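You operate a simulated robot arm through the tools that you are given. There is no shell and no other tool. Be economical: measure what you need, move in short steps, check, and stop when the job is done.

You are at the controls of a simulated robot arm. One attempt, no reset.

JOB
Shut the pot steam, let it cool to under 50 C, then move the spool to cup 4.
Fine: rest the lid on the drip plate and put it back on the pot.
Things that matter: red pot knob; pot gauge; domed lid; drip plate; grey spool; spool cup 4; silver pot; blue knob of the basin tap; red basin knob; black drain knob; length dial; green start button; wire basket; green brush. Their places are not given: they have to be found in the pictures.

It is judged by the outcome, as a careful person would: the job done as asked, and still so three seconds after it is handed in. It fails if anything else is knocked over, pushed out of place, dropped, spilled or broken.

ROBOT AND FRAMES
A 6-joint arm with a two-finger parallel gripper, fixed in place. Base frame: the origin is at the foot of the arm, x ahead of it, y to its left, z up. Readings come in cm, degrees, newtons and seconds.
Its first joint turns from -66.0 to 66.0 degrees. Payload 2.1 kg.
Tool frame: the origin (TCP) lies between the finger pads and is the grasp point; the fingertips stand 3 cm ahead of it; z points along the fingers, y is the line along which they close. Largest opening 9.4 cm; finger width 2.8, thickness 1; the body of the gripper, 5 by 9.6 cm, starts 5.5 cm behind the TCP.
Orientation is that of the tool frame in the base frame, as a unit quaternion [x, y, z, w]. With the fingers straight down and closing along the base's y, the tool's x points along the base's -x, its y along +y and its z along -z.

CONTROLS
- The arm moves only by the tool apply_moves. Its argument "steps" is one flat list of numbers, 7 for each row, row after row: the shift along the base's x, y, z in mm, then the turn, a rotation vector about the base's x, y, z in degrees, then the gripper command, from -1 (shut) to 1 (fully open), values between in proportion. In form: [x, y, z, rx, ry, rz, jaw, x, y, z, rx, ry, rz, jaw, ...]. A call has 1 to 8 rows; each row is the pose to reach, as a shift and turn from the pose commanded when the call began. Rows are played at 5 a second. More than 5 cm and 8.6 degrees between two rows, or a gripper value outside its range, and nothing of the call is played. Where a pose cannot be reached the arm comes as near as it can. A force on the tool above 70 N (or 10 N above the force at the start of the call, whichever is more), or a blocked arm, ends the call early, and 0.2 s more pass. Each finger travels about 7.2 cm/s and halts on what it meets, pressing with about 41 N; the grip force reading is that of the motor and also rises with nothing between the fingers. The clock runs only during rows and for 0.2 s after the last one: add rows that repeat a pose to give the fingers time. The reply holds the time, the measured pose of the TCP, the force on the tool along the base axes, the opening and the grip force, in the units named above and with some noise, and new pictures: "show" is both (left out), scene, wrist or none.
- Cameras (640 x 400 px; columns grow to the right, rows downward): "scene" is fixed at [4.78, -36.12, 49.62]; the picture's right is [0.85, -0.52, 0.00], its down [-0.24, -0.40, -0.89] and it looks along [0.46, 0.75, -0.47] (base axes); focal length 332 px, centre (320, 200). "wrist" rides on the gripper at [-3.7, 0, -5.8] in the tool frame; the picture's right is [0.00, -1.00, 0.00], its down [0.97, 0.00, -0.24] and it looks along [0.24, 0.00, 0.97] (tool axes); focal length 218 px, centre (320, 200).
- pixel_to_xyz(camera, pixels): for up to 12 pixels [column, row] of the newest picture of that camera ("zoom" is the newest enlarged one), the place [x, y, z] in the base frame of the surface seen there, good to about 0.3 cm. No time passes.
- close_up(camera, box): a new picture of the part [left, top, right, bottom] of that camera's present view, enlarged. No time passes.
- hand_in(): hands the job in; it is judged then, once.

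Work in short steps. Measure before you move; look again where a grasp or a placing could have gone wrong, and mend it. You have 80 turns and 120 pictures in all, those below and enlarged ones among them. Open the gripper and draw the arm clear of the work before you hand the job in, unless the task says otherwise; then end with one line.

The tools are called after "Call:" by a JSON object that holds its "fn" and its "kwargs". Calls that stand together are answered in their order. apply_moves: Moves the arm, as the interface text tells. Its arguments: {"type":"object","properties":{"steps":{"type":"array","items":{"type":"number"}},"show":{"type":"string","enum":["both","scene","wrist","none"]}},"required":["steps"]} The other tools are called the same way: pixel_to_xyz (camera, pixels) gives the place of the surface under pixels of a picture; close_up (camera, box) takes an enlarged picture of a part of a camera's view; hand_in () hands the job in.

At the start:

```text
time: 0.0
eef_pos: [36.93, 3.46, 33.27]
ee_rot: [0.001, 1.0, 0.0, 0.002]
contact_force: [0.7, 0.0, -0.3]
width: 9.4
grasp_force: 0.0
```

scene: 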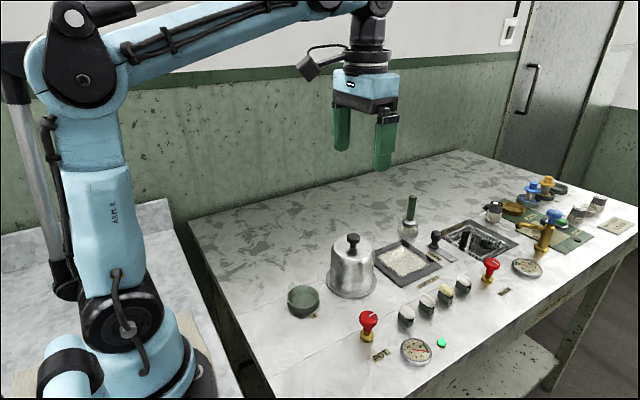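
wrist: 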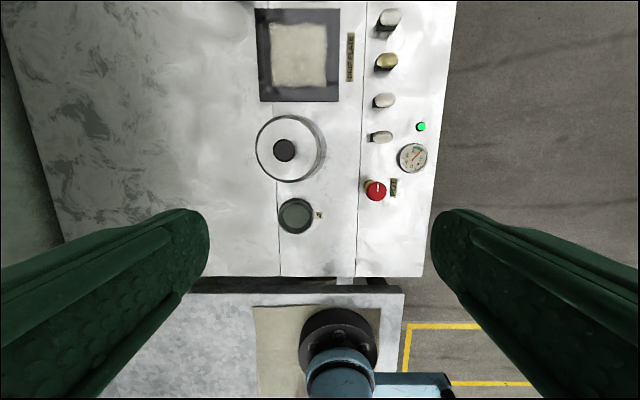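

The scene shows two red knobs, a silver pot, some cups and gauges. I take close-ups to identify the parts.

Call:
{"fn": "close_up", "kwargs": {"camera": "scene", "box": [270, 220, 470, 380]}}

Call:
{"fn": "close_up", "kwargs": {"camera": "scene", "box": [440, 160, 640, 300]}}

Call:
{"fn": "close_up", "kwargs": {"camera": "wrist", "box": [230, 0, 450, 240]}}

```text
2.50 times, centred on (370, 300) of scene
```

zoom: 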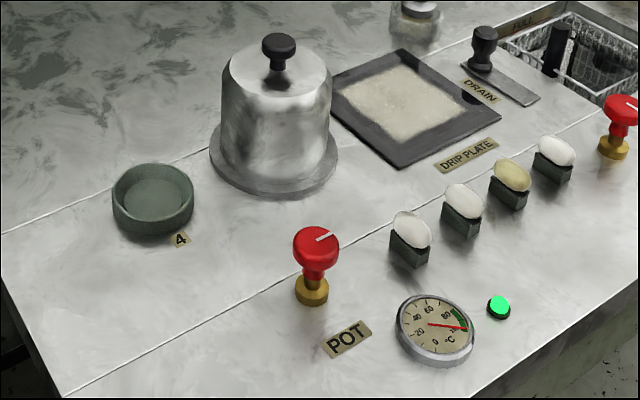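

```text
2.86 times, centred on (540, 230) of scene
```

zoom: 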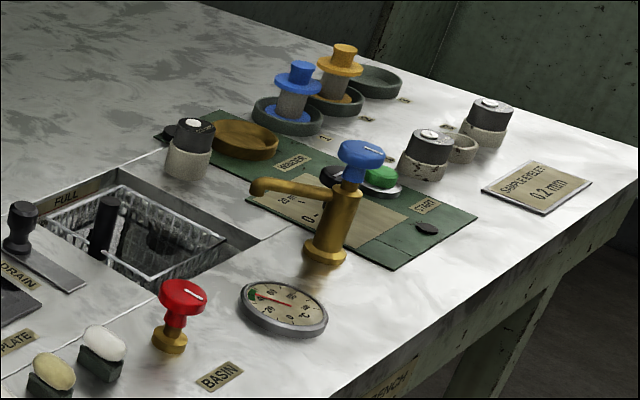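

```text
1.67 times, centred on (340, 120) of wrist
```

zoom: 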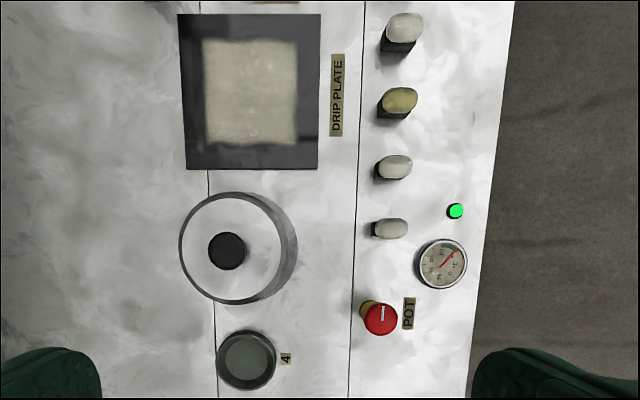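

Identified: red pot knob at about (368,318), lid handle (353,238), cup 4 (303,298), drip plate (406,262). I measure them.

Call:
{"fn": "pixel_to_xyz", "kwargs": {"camera": "scene", "pixels": [[368, 316], [366, 336], [353, 236], [340, 247], [352, 291], [303, 299], [305, 289], [404, 262], [372, 249], [441, 268], [402, 287], [406, 315]]}}

Call:
{"fn": "pixel_to_xyz", "kwargs": {"camera": "wrist", "pixels": [[375, 190], [284, 151], [256, 150], [320, 150], [295, 216], [299, 55], [262, 12], [338, 98], [318, 151], [381, 136], [413, 158], [298, 203]]}}

Call:
{"fn": "close_up", "kwargs": {"camera": "scene", "box": [320, 220, 400, 310]}}

Call:
{"fn": "close_up", "kwargs": {"camera": "scene", "box": [350, 300, 450, 370]}}

```text
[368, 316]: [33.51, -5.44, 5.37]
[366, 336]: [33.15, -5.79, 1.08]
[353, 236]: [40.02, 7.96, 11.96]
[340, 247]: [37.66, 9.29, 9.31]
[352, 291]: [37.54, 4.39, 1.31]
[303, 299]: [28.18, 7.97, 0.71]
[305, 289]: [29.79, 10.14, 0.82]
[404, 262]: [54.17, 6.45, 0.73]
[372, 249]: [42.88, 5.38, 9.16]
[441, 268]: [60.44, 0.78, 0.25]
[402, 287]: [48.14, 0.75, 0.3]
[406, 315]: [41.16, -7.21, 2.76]
```

```text
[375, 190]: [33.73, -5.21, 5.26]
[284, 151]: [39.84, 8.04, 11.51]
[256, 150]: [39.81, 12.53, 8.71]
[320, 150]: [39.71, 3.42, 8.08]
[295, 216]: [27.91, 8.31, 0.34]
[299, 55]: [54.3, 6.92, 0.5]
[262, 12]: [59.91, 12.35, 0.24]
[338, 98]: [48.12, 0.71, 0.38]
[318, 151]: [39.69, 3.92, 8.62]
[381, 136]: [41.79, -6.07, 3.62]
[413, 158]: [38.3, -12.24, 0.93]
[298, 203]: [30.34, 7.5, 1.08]
```

```text
4.44 times, centred on (360, 265) of scene
```

zoom: 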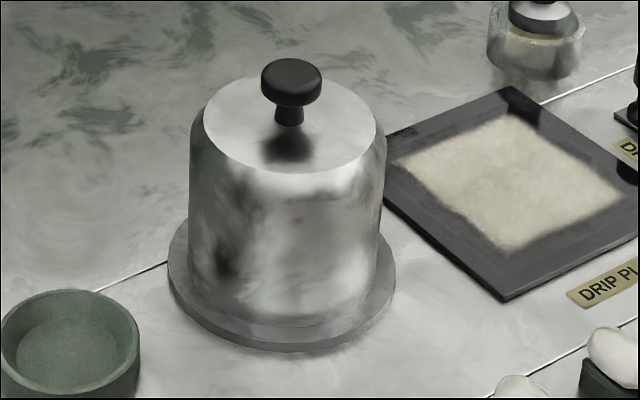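

```text
5.71 times, centred on (400, 335) of scene
```

zoom: 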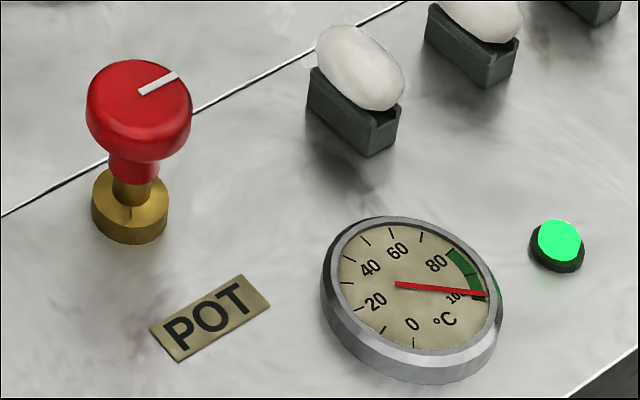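

The pot knob is at about (33.6,-5.3), top 5.4, with its mark along +x (open); the basin knob's mark lies along -y (shut), so a clockwise quarter turn should shut it. I move above the knob.

Call:
{"fn": "apply_moves", "kwargs": {"steps": [-15, -40, -20, 0, 0, 0, 1, -33, -80, -40, 0, 0, 0, 1, -33, -88, -85, 0, 0, 0, 1, -33, -88, -130, 0, 0, 0, 1, -33, -88, -175, 0, 0, 0, 1, -33, -88, -220, 0, 0, 0, 1, -33, -88, -220, 0, 0, 0, 1]}}

```text
time: 1.6
eef_pos: [33.75, -5.38, 10.99]
ee_rot: [0.0, 1.0, 0.0, 0.001]
contact_force: [0.2, 0.0, 0.6]
width: 9.39
grasp_force: 0.0
```

scene: 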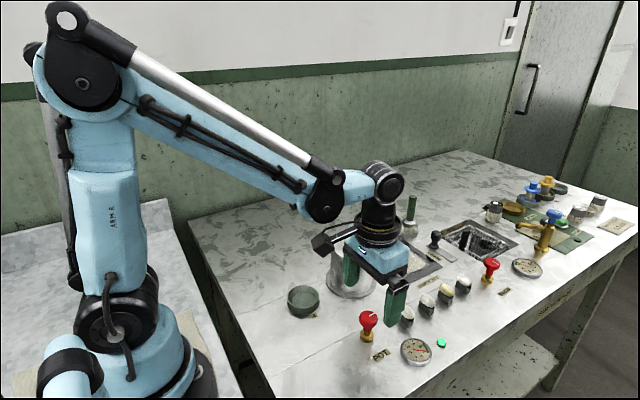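
wrist: 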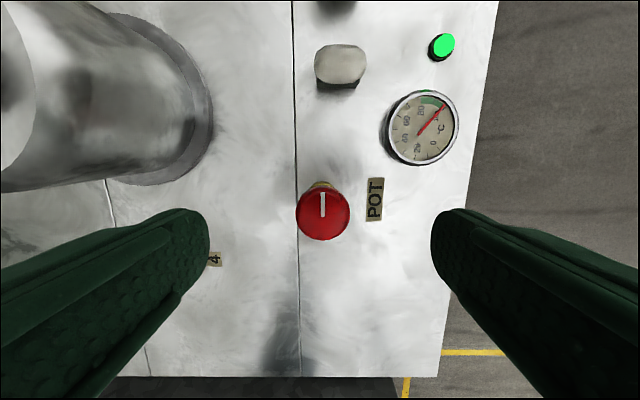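

Knob centre at wrist (323,212). I measure it again from here.

Call:
{"fn": "pixel_to_xyz", "kwargs": {"camera": "wrist", "pixels": [[323, 212], [298, 212], [348, 212], [323, 238], [323, 188], [320, 183]]}}

```text
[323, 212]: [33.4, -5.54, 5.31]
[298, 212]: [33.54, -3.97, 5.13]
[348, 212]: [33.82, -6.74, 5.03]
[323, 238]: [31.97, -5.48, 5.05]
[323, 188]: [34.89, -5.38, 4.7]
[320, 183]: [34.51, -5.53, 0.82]
```

Centre is (33.45,-5.4), diameter about 2.9. I descend around it, then close.

Call:
{"fn": "apply_moves", "kwargs": {"steps": [-3, 0, -30, 0, 0, 0, 1, -3, 0, -64, 0, 0, 0, 1, -3, 0, -64, 0, 0, 0, 0.2, -3, 0, -64, 0, 0, 0, -0.2, -3, 0, -64, 0, 0, 0, -0.5, -3, 0, -64, 0, 0, 0, -0.6, -3, 0, -64, 0, 0, 0, -0.6]}}

```text
time: 3.2
eef_pos: [33.15, -5.44, 4.66]
ee_rot: [0.001, 1.0, -0.003, 0.001]
contact_force: [0.3, -30.1, -20.6]
width: 3.12
grasp_force: 45.2
```

scene: 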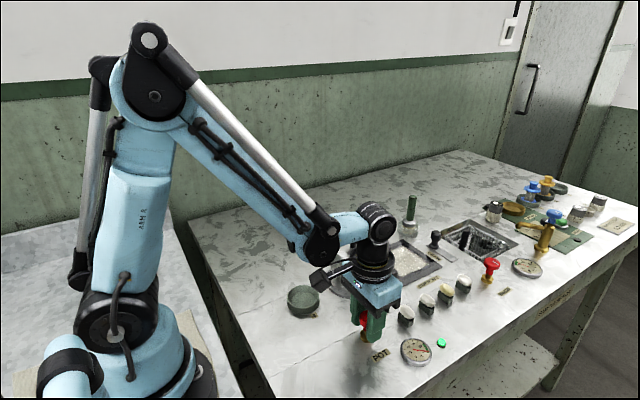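
wrist: 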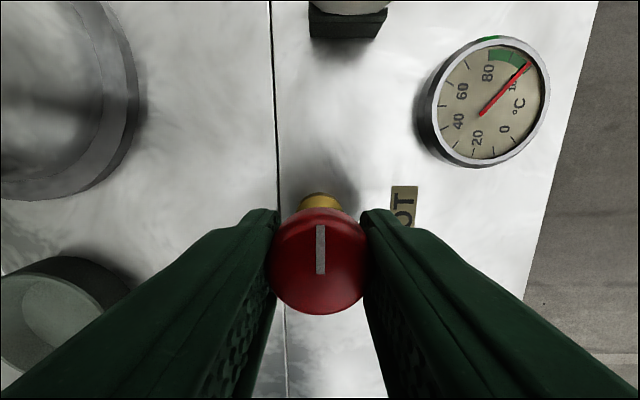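

Gripped at width 3.1 with a -30 N side force. I shift 1 mm towards -y and turn clockwise.

Call:
{"fn": "apply_moves", "kwargs": {"steps": [2, -1, 0, 0, 0, 0, -0.6, 2, -1, 0, 0, 0, -8, -0.6, 2, -1, 0, 0, 0, -16, -0.6, 2, -1, 0, 0, 0, -24, -0.6, 2, -1, 0, 0, 0, -32, -0.6, 2, -1, 0, 0, 0, -40, -0.6]}}

```text
time: 4.6
eef_pos: [33.26, -5.34, 4.79]
ee_rot: [0.342, 0.94, 0.001, -0.003]
contact_force: [-28.7, -1.5, -16.2]
width: 3.17
grasp_force: 44.7
```

scene: 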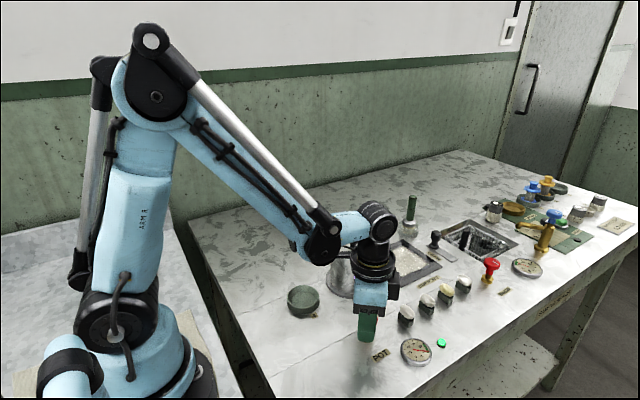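
wrist: 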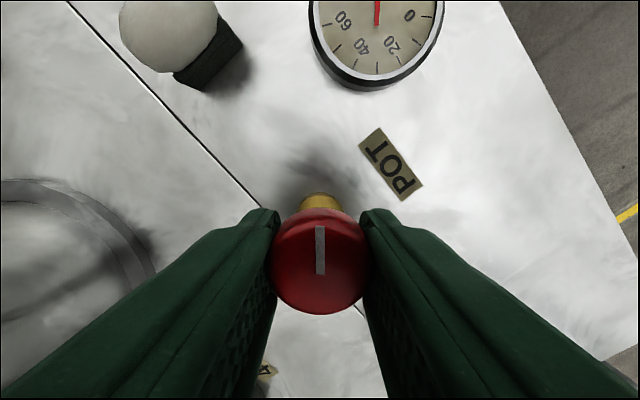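

The mark stays in line with the gripper, so the knob follows. I continue to 90° or until the stop.

Call:
{"fn": "apply_moves", "kwargs": {"steps": [0, 0, 0, 0, 0, -8, -0.6, 0, 0, 0, 0, 0, -16, -0.6, 0, 0, 0, 0, 0, -24, -0.6, 0, 0, 0, 0, 0, -32, -0.6, 0, 0, 0, 0, 0, -40, -0.6, 0, 0, 0, 0, 0, -46, -0.6, 0, 0, 0, 0, 0, -50, -0.6]}}

```text
time: 6.2
eef_pos: [33.56, -5.31, 4.77]
ee_rot: [0.707, 0.707, 0.002, 0.001]
contact_force: [-7.0, 26.6, 2.7]
width: 3.13
grasp_force: 44.9
```

scene: 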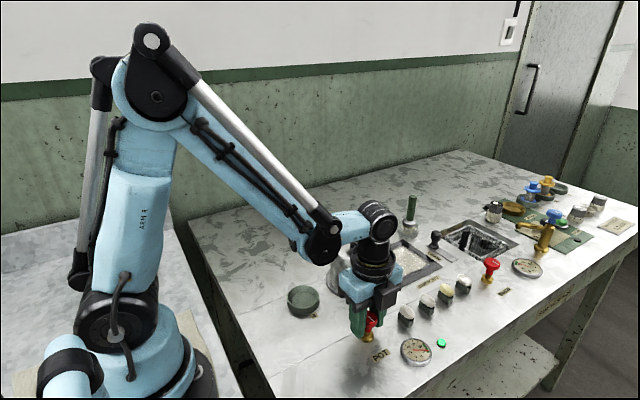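
wrist: 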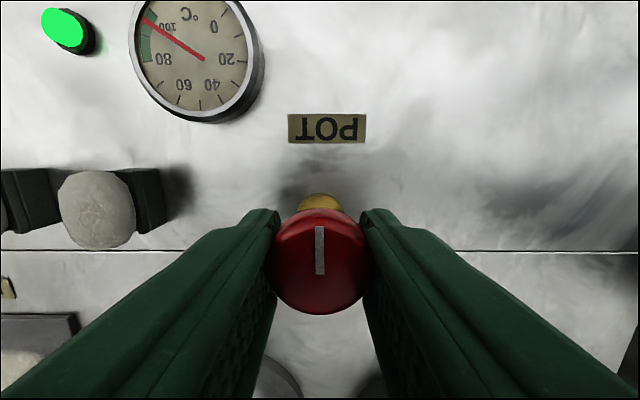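

The mark now points along -y. I open partly (an egg cup is nearby) and lift, then watch the gauge.

Call:
{"fn": "apply_moves", "kwargs": {"steps": [0, 0, 0, 0, 0, 0, 0.1, 0, 0, 0, 0, 0, 0, 0.1, 0, 0, 40, 0, 0, 0, 0.1, 0, 0, 85, 0, 0, 0, 0.1, -20, 0, 120, 0, 0, 0, 0.1, -20, 0, 120, 0, 0, 0, 0.1]}}

Call:
{"fn": "close_up", "kwargs": {"camera": "scene", "box": [350, 300, 450, 370]}}

```text
time: 7.6
eef_pos: [31.41, -5.37, 16.94]
ee_rot: [0.707, 0.707, 0.0, 0.002]
contact_force: [-0.5, 1.4, 0.0]
width: 5.19
grasp_force: 0.0
```

scene: 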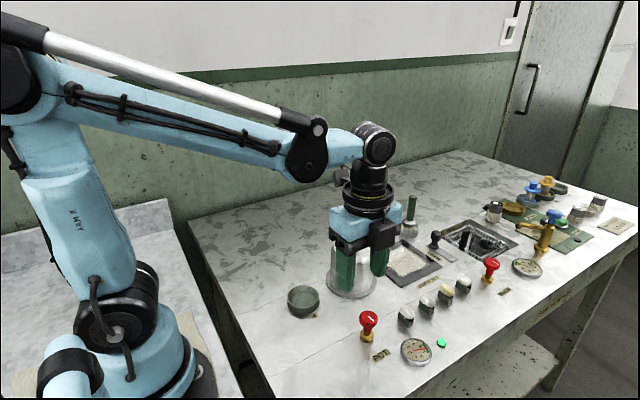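
wrist: 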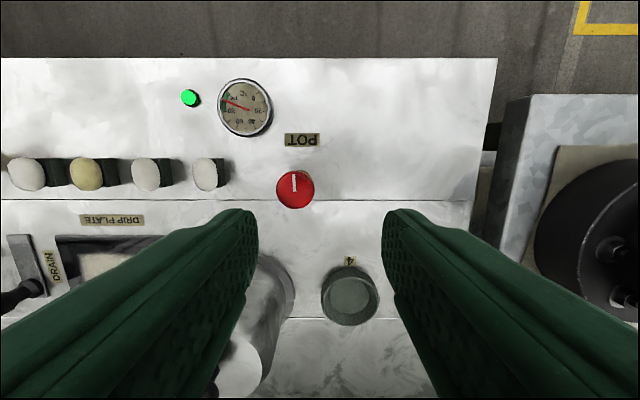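

```text
5.71 times, centred on (400, 335) of scene
```

zoom: 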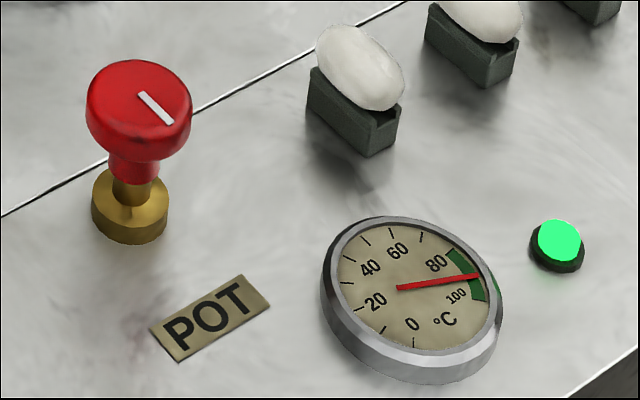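

The gauge fell from 100 to about 93, so it is cooling. While waiting I turn the gripper back and move above the lid.

Call:
{"fn": "apply_moves", "kwargs": {"steps": [0, 10, 30, 0, 0, 8, 0.1, 0, 30, 40, 0, 0, 16, 0.1, 10, 50, 40, 0, 0, 24, 0.1, 20, 70, 40, 0, 0, 32, 0.1, 40, 90, 40, 0, 0, 40, 0.1, 60, 110, 40, 0, 0, 48, 0.1, 75, 125, 40, 0, 0, 56, 0.1, 85, 134, 40, 0, 0, 64, 0.1], "show": "none"}}

Call:
{"fn": "apply_moves", "kwargs": {"steps": [0, 0, 0, 0, 0, 8, 0.1, 0, 0, 0, 0, 0, 16, 0.1, 0, 0, 0, 0, 0, 24, 0.1, 0, 0, 0, 0, 0, 26, 0.1, 0, 0, 0, 0, 0, 26, 0.1]}}

Call:
{"fn": "close_up", "kwargs": {"camera": "scene", "box": [350, 300, 450, 370]}}

```text
time: 9.4
eef_pos: [39.97, 7.95, 20.8]
ee_rot: [0.223, 0.975, 0.001, 0.0]
contact_force: [0.3, 0.1, -0.5]
width: 5.18
grasp_force: 0.1
```

```text
time: 10.6
eef_pos: [39.93, 8.0, 20.89]
ee_rot: [-0.002, 1.0, 0.001, 0.001]
contact_force: [0.3, 0.9, -0.2]
width: 5.18
grasp_force: 0.1
```

scene: 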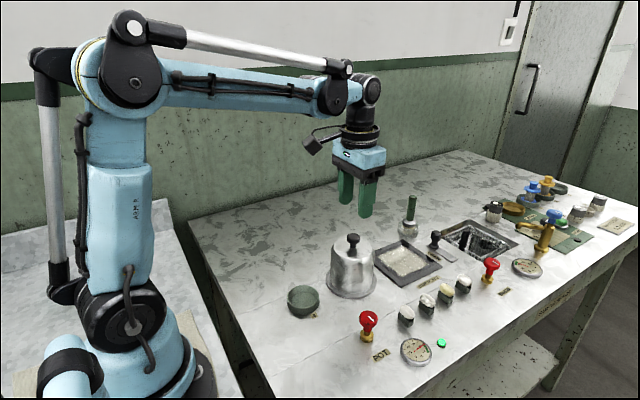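
wrist: 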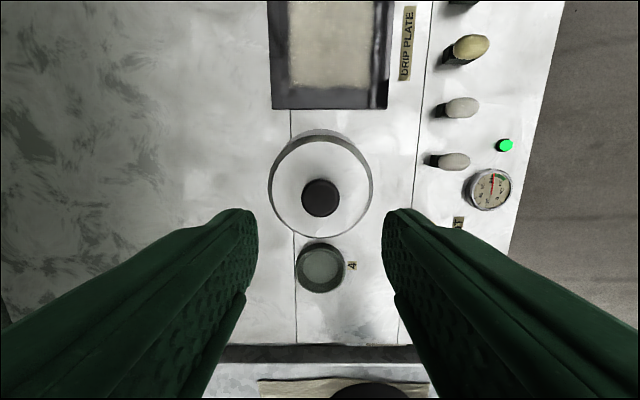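

```text
5.71 times, centred on (400, 335) of scene
```

zoom: 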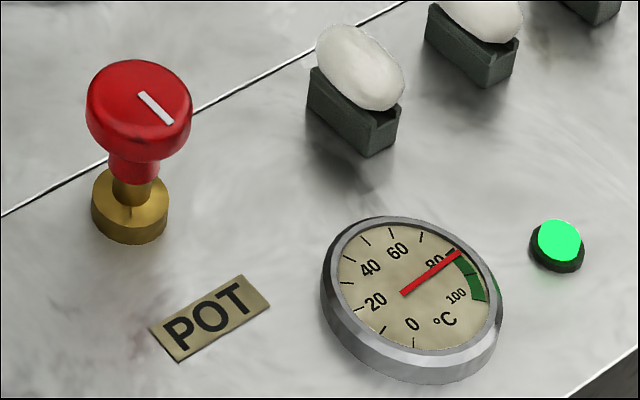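

Now about 82 C. I measure the handle and wait.

Call:
{"fn": "pixel_to_xyz", "kwargs": {"camera": "wrist", "pixels": [[320, 197], [304, 197], [338, 197], [320, 181], [320, 213], [320, 140], [270, 190], [371, 190]]}}

Call:
{"fn": "apply_moves", "kwargs": {"steps": [0, 0, 0, 0, 0, 0, 0.1, 0, 0, 0, 0, 0, 0, 0.1, 0, 0, 0, 0, 0, 0, 0.1, 0, 0, 0, 0, 0, 0, 0.1, 0, 0, 0, 0, 0, 0, 0.1, 0, 0, 0, 0, 0, 0, 0.1, 0, 0, 0, 0, 0, 0, 0.1, 0, 0, 0, 0, 0, 0, 0.1], "show": "none"}}

Call:
{"fn": "apply_moves", "kwargs": {"steps": [0, 0, 0, 0, 0, 0, 0.1, 0, 0, 0, 0, 0, 0, 0.1, 0, 0, 0, 0, 0, 0, 0.1, 0, 0, 0, 0, 0, 0, 0.1, 0, 0, 0, 0, 0, 0, 0.1, 0, 0, 0, 0, 0, 0, 0.1, 0, 0, 0, 0, 0, 0, 0.1, 0, 0, 0, 0, 0, 0, 0.1], "show": "none"}}

Call:
{"fn": "apply_moves", "kwargs": {"steps": [0, 0, 0, 0, 0, 0, 0.1, 0, 0, 0, 0, 0, 0, 0.1, 0, 0, 0, 0, 0, 0, 0.1, 0, 0, 0, 0, 0, 0, 0.1, 0, 0, 0, 0, 0, 0, 0.1, 0, 0, 0, 0, 0, 0, 0.1, 0, 0, 0, 0, 0, 0, 0.1, 0, 0, 0, 0, 0, 0, 0.1], "show": "none"}}

Call:
{"fn": "apply_moves", "kwargs": {"steps": [0, 0, 0, 0, 0, 0, 0.1, 0, 0, 0, 0, 0, 0, 0.1, 0, 0, 0, 0, 0, 0, 0.1, 0, 0, 0, 0, 0, 0, 0.1, 0, 0, 0, 0, 0, 0, 0.1, 0, 0, 0, 0, 0, 0, 0.1, 0, 0, 0, 0, 0, 0, 0.1, 0, 0, 0, 0, 0, 0, 0.1], "show": "none"}}

Call:
{"fn": "apply_moves", "kwargs": {"steps": [0, 0, 0, 0, 0, 0, 0.1, 0, 0, 0, 0, 0, 0, 0.1, 0, 0, 0, 0, 0, 0, 0.1, 0, 0, 0, 0, 0, 0, 0.1, 0, 0, 0, 0, 0, 0, 0.1, 0, 0, 0, 0, 0, 0, 0.1, 0, 0, 0, 0, 0, 0, 0.1, 0, 0, 0, 0, 0, 0, 0.1], "show": "none"}}

Call:
{"fn": "close_up", "kwargs": {"camera": "scene", "box": [350, 300, 450, 370]}}

```text
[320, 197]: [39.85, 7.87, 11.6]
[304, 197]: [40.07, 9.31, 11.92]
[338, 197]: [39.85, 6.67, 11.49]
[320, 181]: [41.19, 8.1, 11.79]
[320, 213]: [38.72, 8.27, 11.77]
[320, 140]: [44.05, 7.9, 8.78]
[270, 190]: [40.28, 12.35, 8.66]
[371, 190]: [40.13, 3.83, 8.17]
```

```text
time: 12.4
eef_pos: [39.96, 8.1, 20.77]
ee_rot: [0.0, 1.0, 0.0, 0.001]
contact_force: [0.7, 0.1, 1.0]
width: 5.19
grasp_force: 0.1
```

```text
time: 14.2
eef_pos: [39.88, 7.94, 20.73]
ee_rot: [0.0, 1.0, 0.001, 0.0]
contact_force: [0.8, 0.1, 0.6]
width: 5.15
grasp_force: 0.0
```

```text
time: 16.0
eef_pos: [39.96, 8.06, 20.78]
ee_rot: [0.0, 1.0, 0.0, 0.0]
contact_force: [0.0, 0.9, 0.5]
width: 5.18
grasp_force: 0.0
```

```text
time: 17.8
eef_pos: [39.91, 8.08, 20.8]
ee_rot: [-0.001, 1.0, 0.001, 0.001]
contact_force: [-0.6, 0.2, 0.9]
width: 5.18
grasp_force: 0.0
```

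```text
time: 19.6
eef_pos: [39.98, 7.96, 20.85]
ee_rot: [0.0, 1.0, 0.001, 0.001]
contact_force: [-0.3, -0.7, -0.3]
width: 5.18
grasp_force: 0.1
```

```text
5.71 times, centred on (400, 335) of scene
```

zoom: 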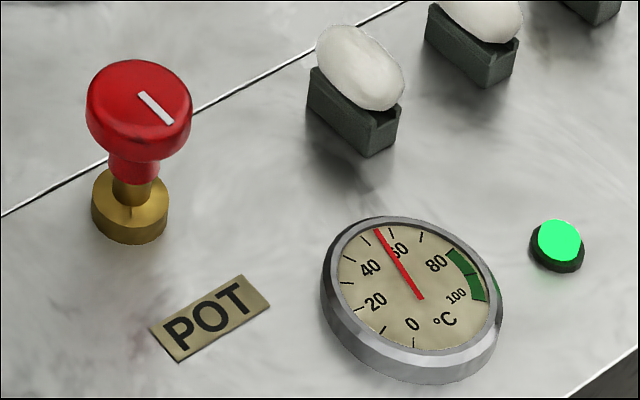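

Now about 53 C. I wait about 7 s more to get clearly below 50.

Call:
{"fn": "apply_moves", "kwargs": {"steps": [0, 0, 0, 0, 0, 0, 0.1, 0, 0, 0, 0, 0, 0, 0.1, 0, 0, 0, 0, 0, 0, 0.1, 0, 0, 0, 0, 0, 0, 0.1, 0, 0, 0, 0, 0, 0, 0.1, 0, 0, 0, 0, 0, 0, 0.1, 0, 0, 0, 0, 0, 0, 0.1, 0, 0, 0, 0, 0, 0, 0.1], "show": "none"}}

Call:
{"fn": "apply_moves", "kwargs": {"steps": [0, 0, 0, 0, 0, 0, 0.1, 0, 0, 0, 0, 0, 0, 0.1, 0, 0, 0, 0, 0, 0, 0.1, 0, 0, 0, 0, 0, 0, 0.1, 0, 0, 0, 0, 0, 0, 0.1, 0, 0, 0, 0, 0, 0, 0.1, 0, 0, 0, 0, 0, 0, 0.1, 0, 0, 0, 0, 0, 0, 0.1], "show": "none"}}

Call:
{"fn": "apply_moves", "kwargs": {"steps": [0, 0, 0, 0, 0, 0, 0.1, 0, 0, 0, 0, 0, 0, 0.1, 0, 0, 0, 0, 0, 0, 0.1, 0, 0, 0, 0, 0, 0, 0.1, 0, 0, 0, 0, 0, 0, 0.1, 0, 0, 0, 0, 0, 0, 0.1, 0, 0, 0, 0, 0, 0, 0.1, 0, 0, 0, 0, 0, 0, 0.1], "show": "none"}}

Call:
{"fn": "apply_moves", "kwargs": {"steps": [0, 0, 0, 0, 0, 0, 0.1, 0, 0, 0, 0, 0, 0, 0.1, 0, 0, 0, 0, 0, 0, 0.1, 0, 0, 0, 0, 0, 0, 0.1, 0, 0, 0, 0, 0, 0, 0.1, 0, 0, 0, 0, 0, 0, 0.1, 0, 0, 0, 0, 0, 0, 0.1, 0, 0, 0, 0, 0, 0, 0.1], "show": "none"}}

Call:
{"fn": "close_up", "kwargs": {"camera": "scene", "box": [350, 300, 450, 370]}}

```text
time: 21.4
eef_pos: [39.94, 7.93, 20.81]
ee_rot: [0.0, 1.0, 0.001, 0.001]
contact_force: [-1.1, 0.8, 0.0]
width: 5.15
grasp_force: 0.0
```

```text
time: 23.2
eef_pos: [40.01, 7.89, 20.79]
ee_rot: [0.0, 1.0, 0.001, 0.001]
contact_force: [-0.5, -0.2, -0.5]
width: 5.17
grasp_force: 0.1
```

```text
time: 25.0
eef_pos: [39.96, 8.03, 20.82]
ee_rot: [0.0, 1.0, 0.001, 0.001]
contact_force: [0.0, -0.5, 1.0]
width: 5.18
grasp_force: 0.1
```

```text
time: 26.8
eef_pos: [39.92, 7.94, 20.76]
ee_rot: [0.001, 1.0, 0.001, 0.001]
contact_force: [0.5, -0.5, -0.3]
width: 5.17
grasp_force: 0.1
```

```text
5.71 times, centred on (400, 335) of scene
```

zoom: 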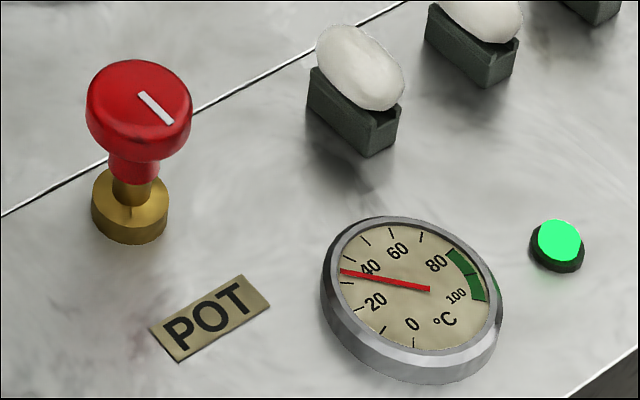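

The gauge reads about 35 C. I descend onto the lid handle (39.95,7.95) with tips at z about 9.8, and close.

Call:
{"fn": "apply_moves", "kwargs": {"steps": [0, 0, -40, 0, 0, 0, 0.1, 0, 0, -70, 0, 0, 0, 0.1, 0, 0, -80, 0, 0, 0, 0.1, 0, 0, -80, 0, 0, 0, -0.3, 0, 0, -80, 0, 0, 0, -0.6, 0, 0, -80, 0, 0, 0, -0.7, 0, 0, -80, 0, 0, 0, -0.7]}}

Call:
{"fn": "close_up", "kwargs": {"camera": "scene", "box": [300, 190, 410, 310]}}

```text
time: 28.4
eef_pos: [39.96, 7.9, 12.84]
ee_rot: [0.001, 1.0, 0.001, 0.001]
contact_force: [0.5, 0.2, 0.1]
width: 2.63
grasp_force: 40.4
```

scene: 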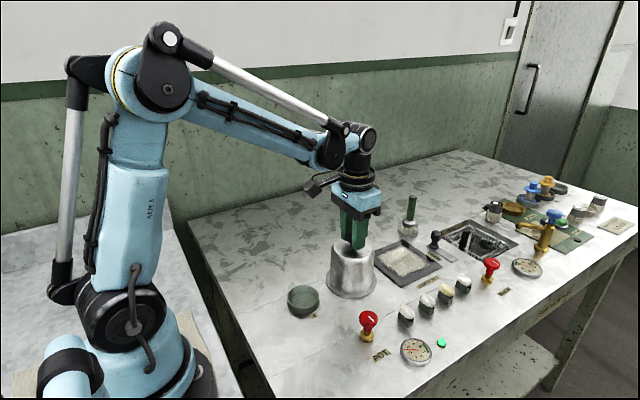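
wrist: 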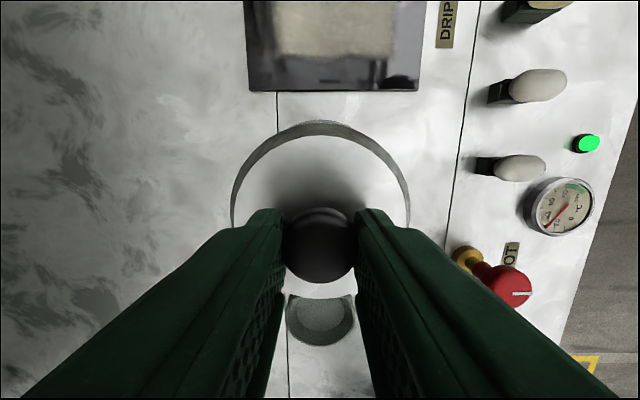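

```text
3.33 times, centred on (355, 250) of scene
```

zoom: 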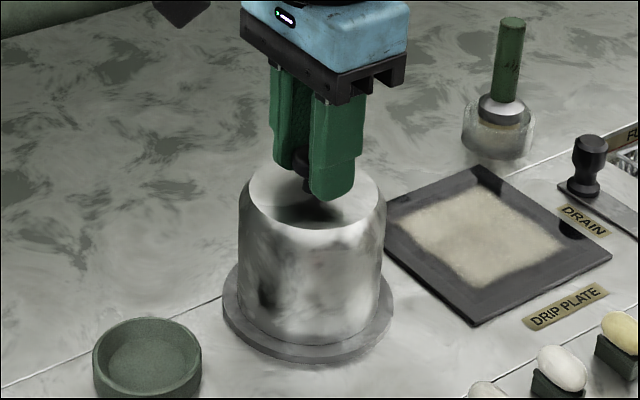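

Handle gripped (width 2.63, no side force). I lift straight up.

Call:
{"fn": "apply_moves", "kwargs": {"steps": [0, 0, 10, 0, 0, 0, -0.7, 0, 0, 25, 0, 0, 0, -0.7, 0, 0, 45, 0, 0, 0, -0.7, 0, 0, 65, 0, 0, 0, -0.7, 0, 0, 85, 0, 0, 0, -0.7, 0, 0, 105, 0, 0, 0, -0.7, 0, 0, 125, 0, 0, 0, -0.7]}}

Call:
{"fn": "close_up", "kwargs": {"camera": "scene", "box": [270, 170, 430, 310]}}

```text
time: 30.0
eef_pos: [39.97, 8.03, 25.25]
ee_rot: [0.0, 1.0, 0.0, 0.001]
contact_force: [0.4, 1.0, 0.2]
width: 1.4
grasp_force: 0.0
```

scene: 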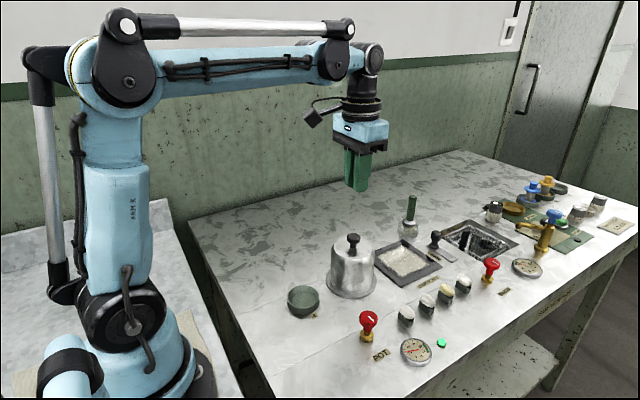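
wrist: 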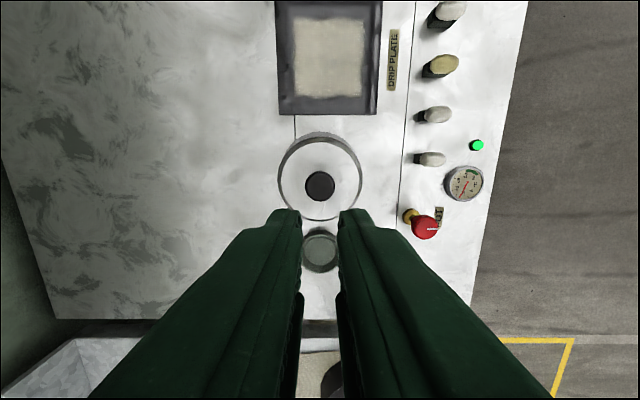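

```text
2.86 times, centred on (350, 240) of scene
```

zoom: 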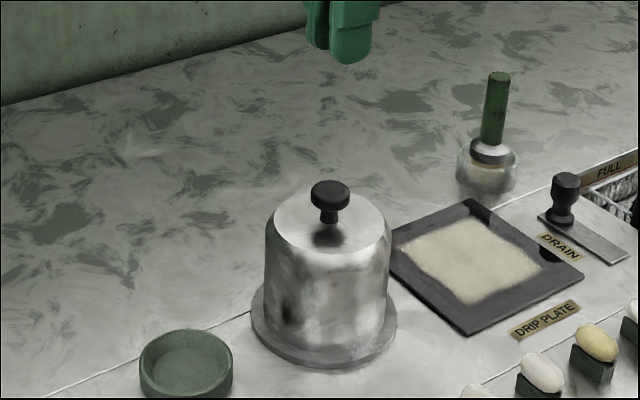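

The fingers slipped off the handle; the lid appears still seated. I measure the dome top, handle and lid position again.

Call:
{"fn": "pixel_to_xyz", "kwargs": {"camera": "zoom", "pixels": [[330, 186], [330, 205], [329, 218], [329, 232], [350, 232], [300, 225], [360, 210], [330, 250], [328, 330], [328, 360]]}}

Call:
{"fn": "pixel_to_xyz", "kwargs": {"camera": "wrist", "pixels": [[320, 186], [305, 186], [335, 186], [320, 172], [320, 201], [300, 186], [342, 186], [320, 163], [281, 184], [358, 184]]}}

Call:
{"fn": "close_up", "kwargs": {"camera": "scene", "box": [330, 225, 380, 260]}}

```text
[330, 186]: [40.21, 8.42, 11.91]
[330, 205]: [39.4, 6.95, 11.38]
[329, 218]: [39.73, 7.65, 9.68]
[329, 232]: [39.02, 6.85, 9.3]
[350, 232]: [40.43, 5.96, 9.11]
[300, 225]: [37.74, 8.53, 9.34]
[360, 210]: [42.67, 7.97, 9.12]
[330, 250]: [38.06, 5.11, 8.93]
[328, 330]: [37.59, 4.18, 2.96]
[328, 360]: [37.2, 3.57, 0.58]
```

```text
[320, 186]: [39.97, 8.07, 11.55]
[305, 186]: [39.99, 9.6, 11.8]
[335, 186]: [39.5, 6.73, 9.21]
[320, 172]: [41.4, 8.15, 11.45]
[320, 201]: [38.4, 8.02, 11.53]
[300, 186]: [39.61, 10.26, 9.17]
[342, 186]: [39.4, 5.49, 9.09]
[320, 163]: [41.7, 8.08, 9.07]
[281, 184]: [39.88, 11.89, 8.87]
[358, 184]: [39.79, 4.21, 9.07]
```

```text
11.43 times, centred on (355, 242) of scene
```

zoom: 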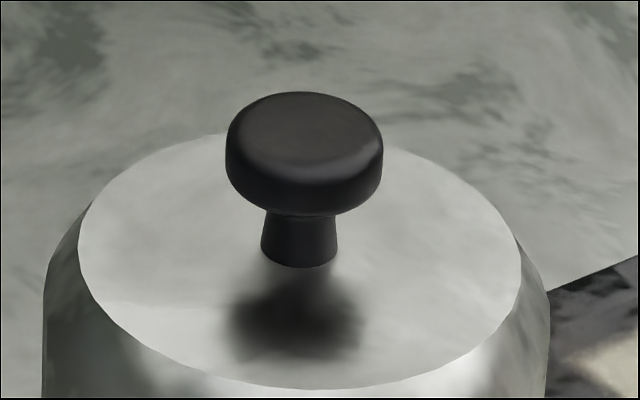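

The head spans z 10.7–11.8 over a flat top at 9.1, so I can go lower: TCP at 12.2, full grip, then a very gentle test lift.

Call:
{"fn": "apply_moves", "kwargs": {"steps": [0, 0, -45, 0, 0, 0, 0.1, 0, 0, -90, 0, 0, 0, 0.1, 0, 0, -120, 0, 0, 0, 0.1, 0, 0, -130, 0, 0, 0, 0.1, 0, 0, -130, 0, 0, 0, -0.5, 0, 0, -130, 0, 0, 0, -1, 0, 0, -130, 0, 0, 0, -1, 0, 0, -130, 0, 0, 0, -1], "show": "none"}}

Call:
{"fn": "apply_moves", "kwargs": {"steps": [0, 0, 2, 0, 0, 0, -1, 0, 0, 4, 0, 0, 0, -1, 0, 0, 6, 0, 0, 0, -1, 0, 0, 6, 0, 0, 0, -1]}}

Call:
{"fn": "close_up", "kwargs": {"camera": "scene", "box": [300, 190, 410, 310]}}

```text
time: 31.8
eef_pos: [40.02, 7.95, 12.49]
ee_rot: [0.0, 1.0, 0.001, 0.001]
contact_force: [-0.8, -0.2, 0.3]
width: 2.67
grasp_force: 40.6
```

```text
time: 32.8
eef_pos: [39.97, 8.01, 12.9]
ee_rot: [-0.001, 1.0, 0.001, 0.0]
contact_force: [-0.3, 0.2, -0.8]
width: 2.65
grasp_force: 40.9
```

scene: 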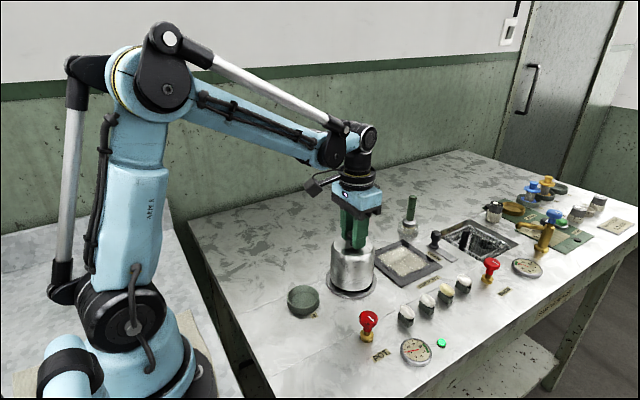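
wrist: 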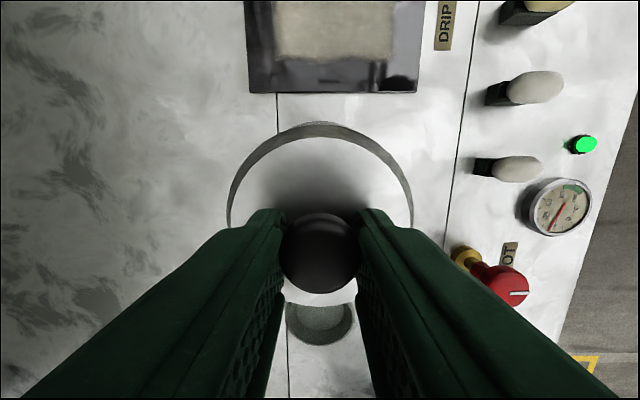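

```text
3.33 times, centred on (355, 250) of scene
```

zoom: 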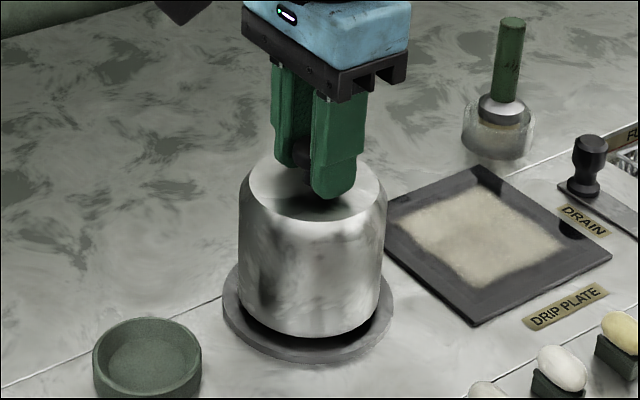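

The lid is now about 5 mm up and held. I continue slowly.

Call:
{"fn": "apply_moves", "kwargs": {"steps": [0, 0, 3, 0, 0, 0, -1, 0, 0, 7, 0, 0, 0, -1, 0, 0, 12, 0, 0, 0, -1, 0, 0, 17, 0, 0, 0, -1, 0, 0, 22, 0, 0, 0, -1, 0, 0, 27, 0, 0, 0, -1, 0, 0, 32, 0, 0, 0, -1, 0, 0, 35, 0, 0, 0, -1]}}

Call:
{"fn": "close_up", "kwargs": {"camera": "scene", "box": [300, 190, 410, 310]}}

```text
time: 34.6
eef_pos: [39.86, 8.02, 16.45]
ee_rot: [0.0, 1.0, 0.001, 0.001]
contact_force: [-0.2, 0.3, -1.0]
width: 2.64
grasp_force: 41.0
```

scene: 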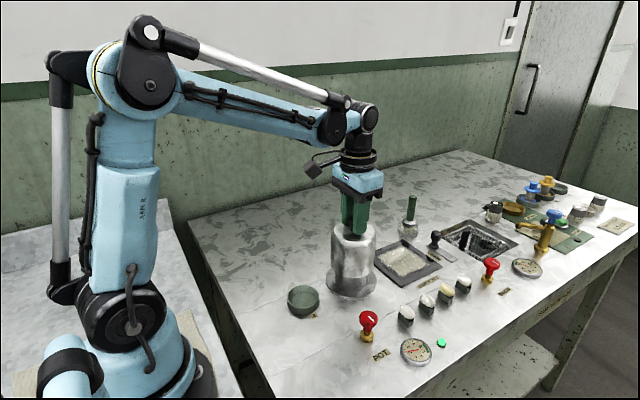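
wrist: 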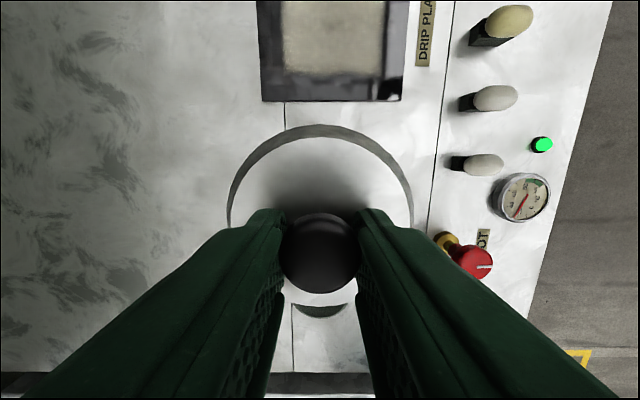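

```text
3.33 times, centred on (355, 250) of scene
```

zoom: 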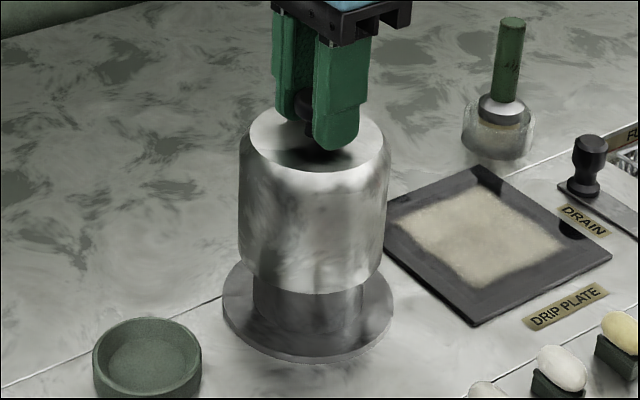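

The lid comes up cleanly over the pot. I lift on to z of about 25.

Call:
{"fn": "apply_moves", "kwargs": {"steps": [0, 0, 8, 0, 0, 0, -1, 0, 0, 18, 0, 0, 0, -1, 0, 0, 29, 0, 0, 0, -1, 0, 0, 40, 0, 0, 0, -1, 0, 0, 52, 0, 0, 0, -1, 0, 0, 64, 0, 0, 0, -1, 0, 0, 76, 0, 0, 0, -1, 0, 0, 85, 0, 0, 0, -1], "show": "scene"}}

Call:
{"fn": "close_up", "kwargs": {"camera": "scene", "box": [280, 160, 440, 310]}}

```text
time: 36.4
eef_pos: [39.87, 8.03, 24.96]
ee_rot: [0.001, 1.0, 0.0, 0.001]
contact_force: [-0.2, -0.7, -2.1]
width: 2.67
grasp_force: 41.5
```

scene: 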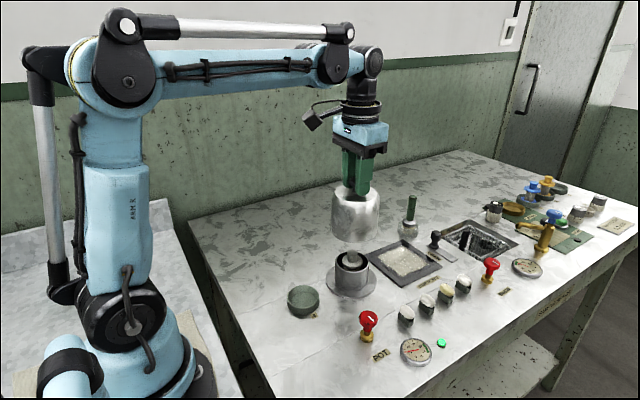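

```text
2.67 times, centred on (360, 235) of scene
```

zoom: 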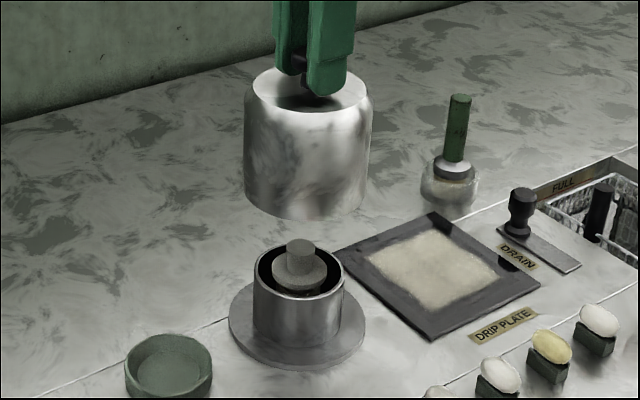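

The spool stands in the pot. I carry the lid slowly to above the drip plate centre (54.0,6.6).

Call:
{"fn": "apply_moves", "kwargs": {"steps": [12, 0, 0, 0, 0, 0, -1, 32, -2, 0, 0, 0, 0, -1, 54, -5, 0, 0, 0, 0, -1, 76, -8, 0, 0, 0, 0, -1, 98, -11, 0, 0, 0, 0, -1, 118, -13, 0, 0, 0, 0, -1, 134, -14, 0, 0, 0, 0, -1, 141, -14, 0, 0, 0, 0, -1], "show": "both"}}

```text
time: 38.2
eef_pos: [53.77, 6.49, 24.81]
ee_rot: [0.0, 1.0, 0.001, 0.001]
contact_force: [0.5, -0.1, -0.5]
width: 2.65
grasp_force: 41.1
out of reach, approached as far as the arm can: row 8
```

scene: 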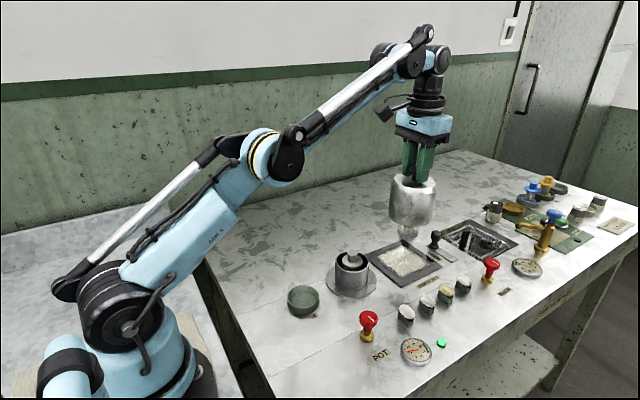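
wrist: 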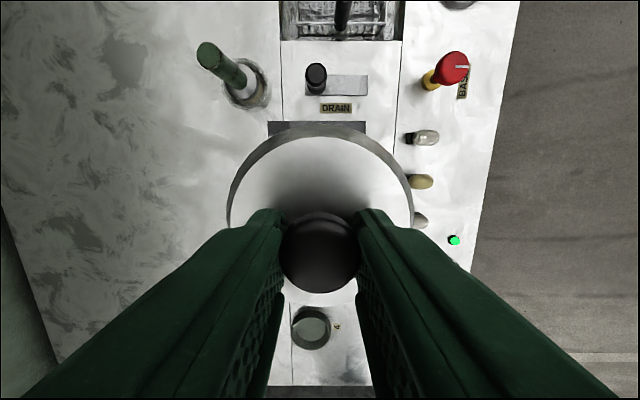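

Over the plate at (53.8,6.5). I lower to about 2 cm above resting height.

Call:
{"fn": "apply_moves", "kwargs": {"steps": [0, 0, -10, 0, 0, 0, -1, 0, 0, -26, 0, 0, 0, -1, 0, 0, -42, 0, 0, 0, -1, 0, 0, -58, 0, 0, 0, -1, 0, 0, -74, 0, 0, 0, -1, 0, 0, -88, 0, 0, 0, -1, 0, 0, -98, 0, 0, 0, -1, 0, 0, -103, 0, 0, 0, -1], "show": "both"}}

Call:
{"fn": "close_up", "kwargs": {"camera": "scene", "box": [340, 180, 480, 300]}}

```text
time: 40.0
eef_pos: [53.73, 6.63, 14.51]
ee_rot: [0.0, 1.0, 0.001, 0.001]
contact_force: [0.0, -0.5, -0.6]
width: 2.67
grasp_force: 41.1
```

scene: 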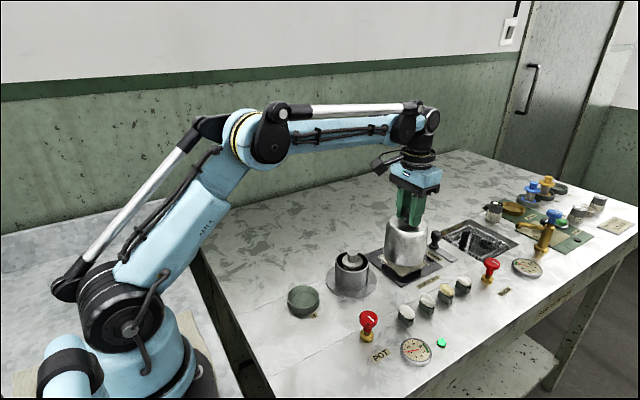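
wrist: 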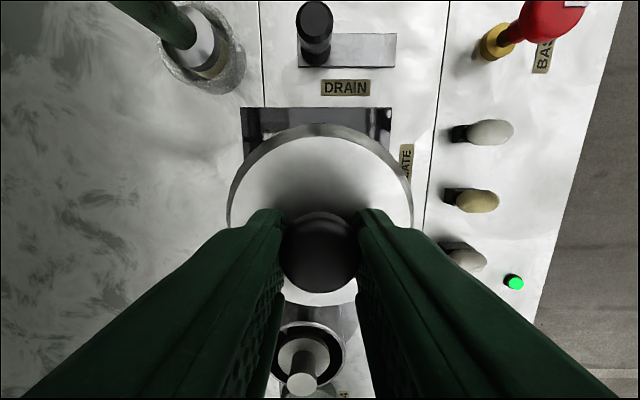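

```text
3.33 times, centred on (410, 240) of scene
```

zoom: 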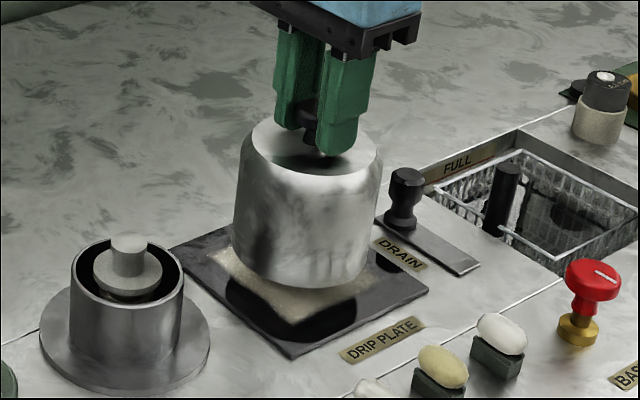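

Lid is well within the plate, about 2 cm above. I lower in small steps, watching the force.

Call:
{"fn": "apply_moves", "kwargs": {"steps": [0, 0, -4, 0, 0, 0, -1, 0, 0, -8, 0, 0, 0, -1, 0, 0, -12, 0, 0, 0, -1, 0, 0, -15, 0, 0, 0, -1, 0, 0, -17, 0, 0, 0, -1], "show": "none"}}

Call:
{"fn": "close_up", "kwargs": {"camera": "scene", "box": [340, 180, 480, 300]}}

```text
time: 41.2
eef_pos: [53.82, 6.53, 12.79]
ee_rot: [0.0, 1.0, 0.001, 0.001]
contact_force: [0.1, -0.6, -1.0]
width: 2.63
grasp_force: 41.1
```

```text
3.33 times, centred on (410, 240) of scene
```

zoom: 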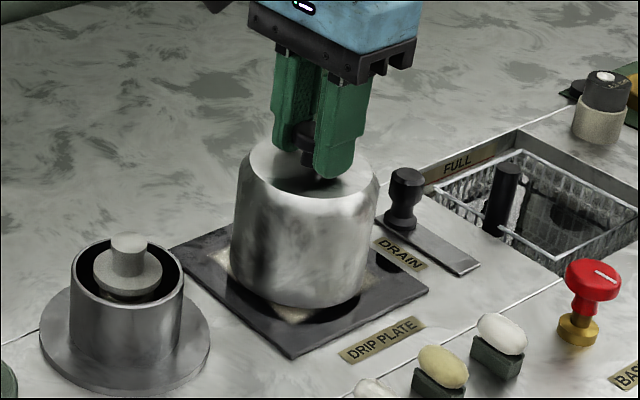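

Still a few millimetres up. I continue in 1–2 mm steps.

Call:
{"fn": "apply_moves", "kwargs": {"steps": [0, 0, -2, 0, 0, 0, -1, 0, 0, -4, 0, 0, 0, -1, 0, 0, -5, 0, 0, 0, -1, 0, 0, -5, 0, 0, 0, -1], "show": "none"}}

Call:
{"fn": "close_up", "kwargs": {"camera": "scene", "box": [340, 180, 480, 300]}}

```text
time: 42.2
eef_pos: [53.73, 6.62, 12.28]
ee_rot: [0.001, 1.0, 0.001, 0.001]
contact_force: [0.5, 0.3, -0.4]
width: 2.68
grasp_force: 41.1
```

```text
3.33 times, centred on (410, 240) of scene
```

zoom: 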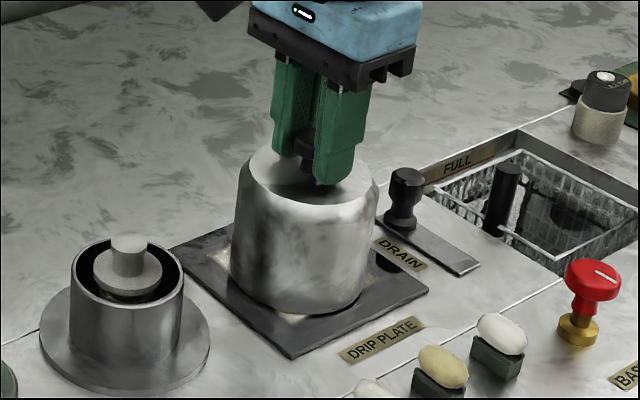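

Call:
{"fn": "apply_moves", "kwargs": {"steps": [0, 0, -1, 0, 0, 0, -1, 0, 0, -2, 0, 0, 0, -1, 0, 0, -3, 0, 0, 0, -1, 0, 0, -3, 0, 0, 0, -1], "show": "none"}}

Call:
{"fn": "close_up", "kwargs": {"camera": "scene", "box": [370, 230, 450, 290]}}

```text
time: 43.2
eef_pos: [53.67, 6.49, 12.0]
ee_rot: [0.0, 1.0, 0.001, 0.001]
contact_force: [3.9, -0.8, 28.3]
width: 2.66
grasp_force: 40.8
```

```text
6.67 times, centred on (410, 260) of scene
```

zoom: 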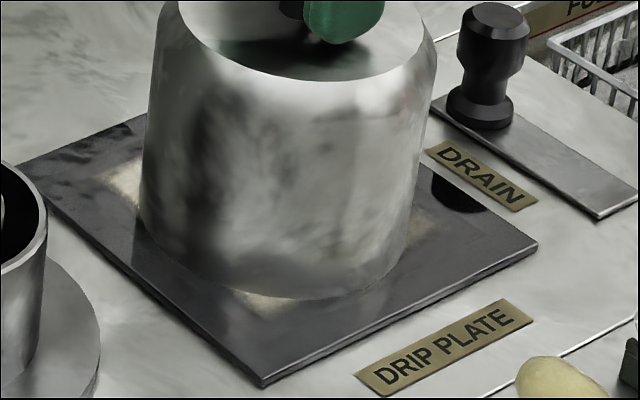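

Contact felt (28 N up): the lid rests on the plate. I ease 1 mm, open, and lift straight off.

Call:
{"fn": "apply_moves", "kwargs": {"steps": [0, 0, 1, 0, 0, 0, -1, 0, 0, 1, 0, 0, 0, -0.3, 0, 0, 1, 0, 0, 0, 0.1, 0, 0, 1, 0, 0, 0, 0.1, 0, 0, 20, 0, 0, 0, 0.1, 0, 0, 60, 0, 0, 0, 0.1, 0, 0, 100, 0, 0, 0, 0.1, 0, 0, 110, 0, 0, 0, 0.1], "show": "scene"}}

Call:
{"fn": "close_up", "kwargs": {"camera": "scene", "box": [330, 220, 420, 310]}}

```text
time: 45.0
eef_pos: [53.81, 6.7, 23.07]
ee_rot: [0.0, 1.0, 0.001, 0.0]
contact_force: [-1.3, -0.7, -0.6]
width: 5.2
grasp_force: 0.1
```

scene: 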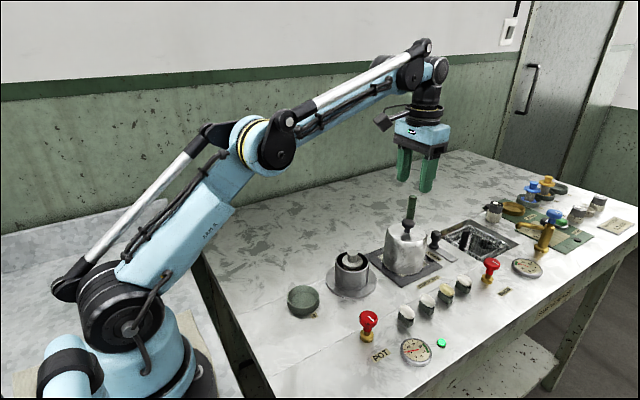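

```text
4.44 times, centred on (375, 265) of scene
```

zoom: 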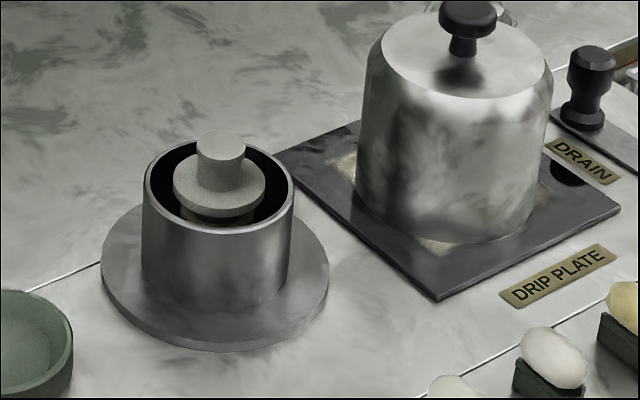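

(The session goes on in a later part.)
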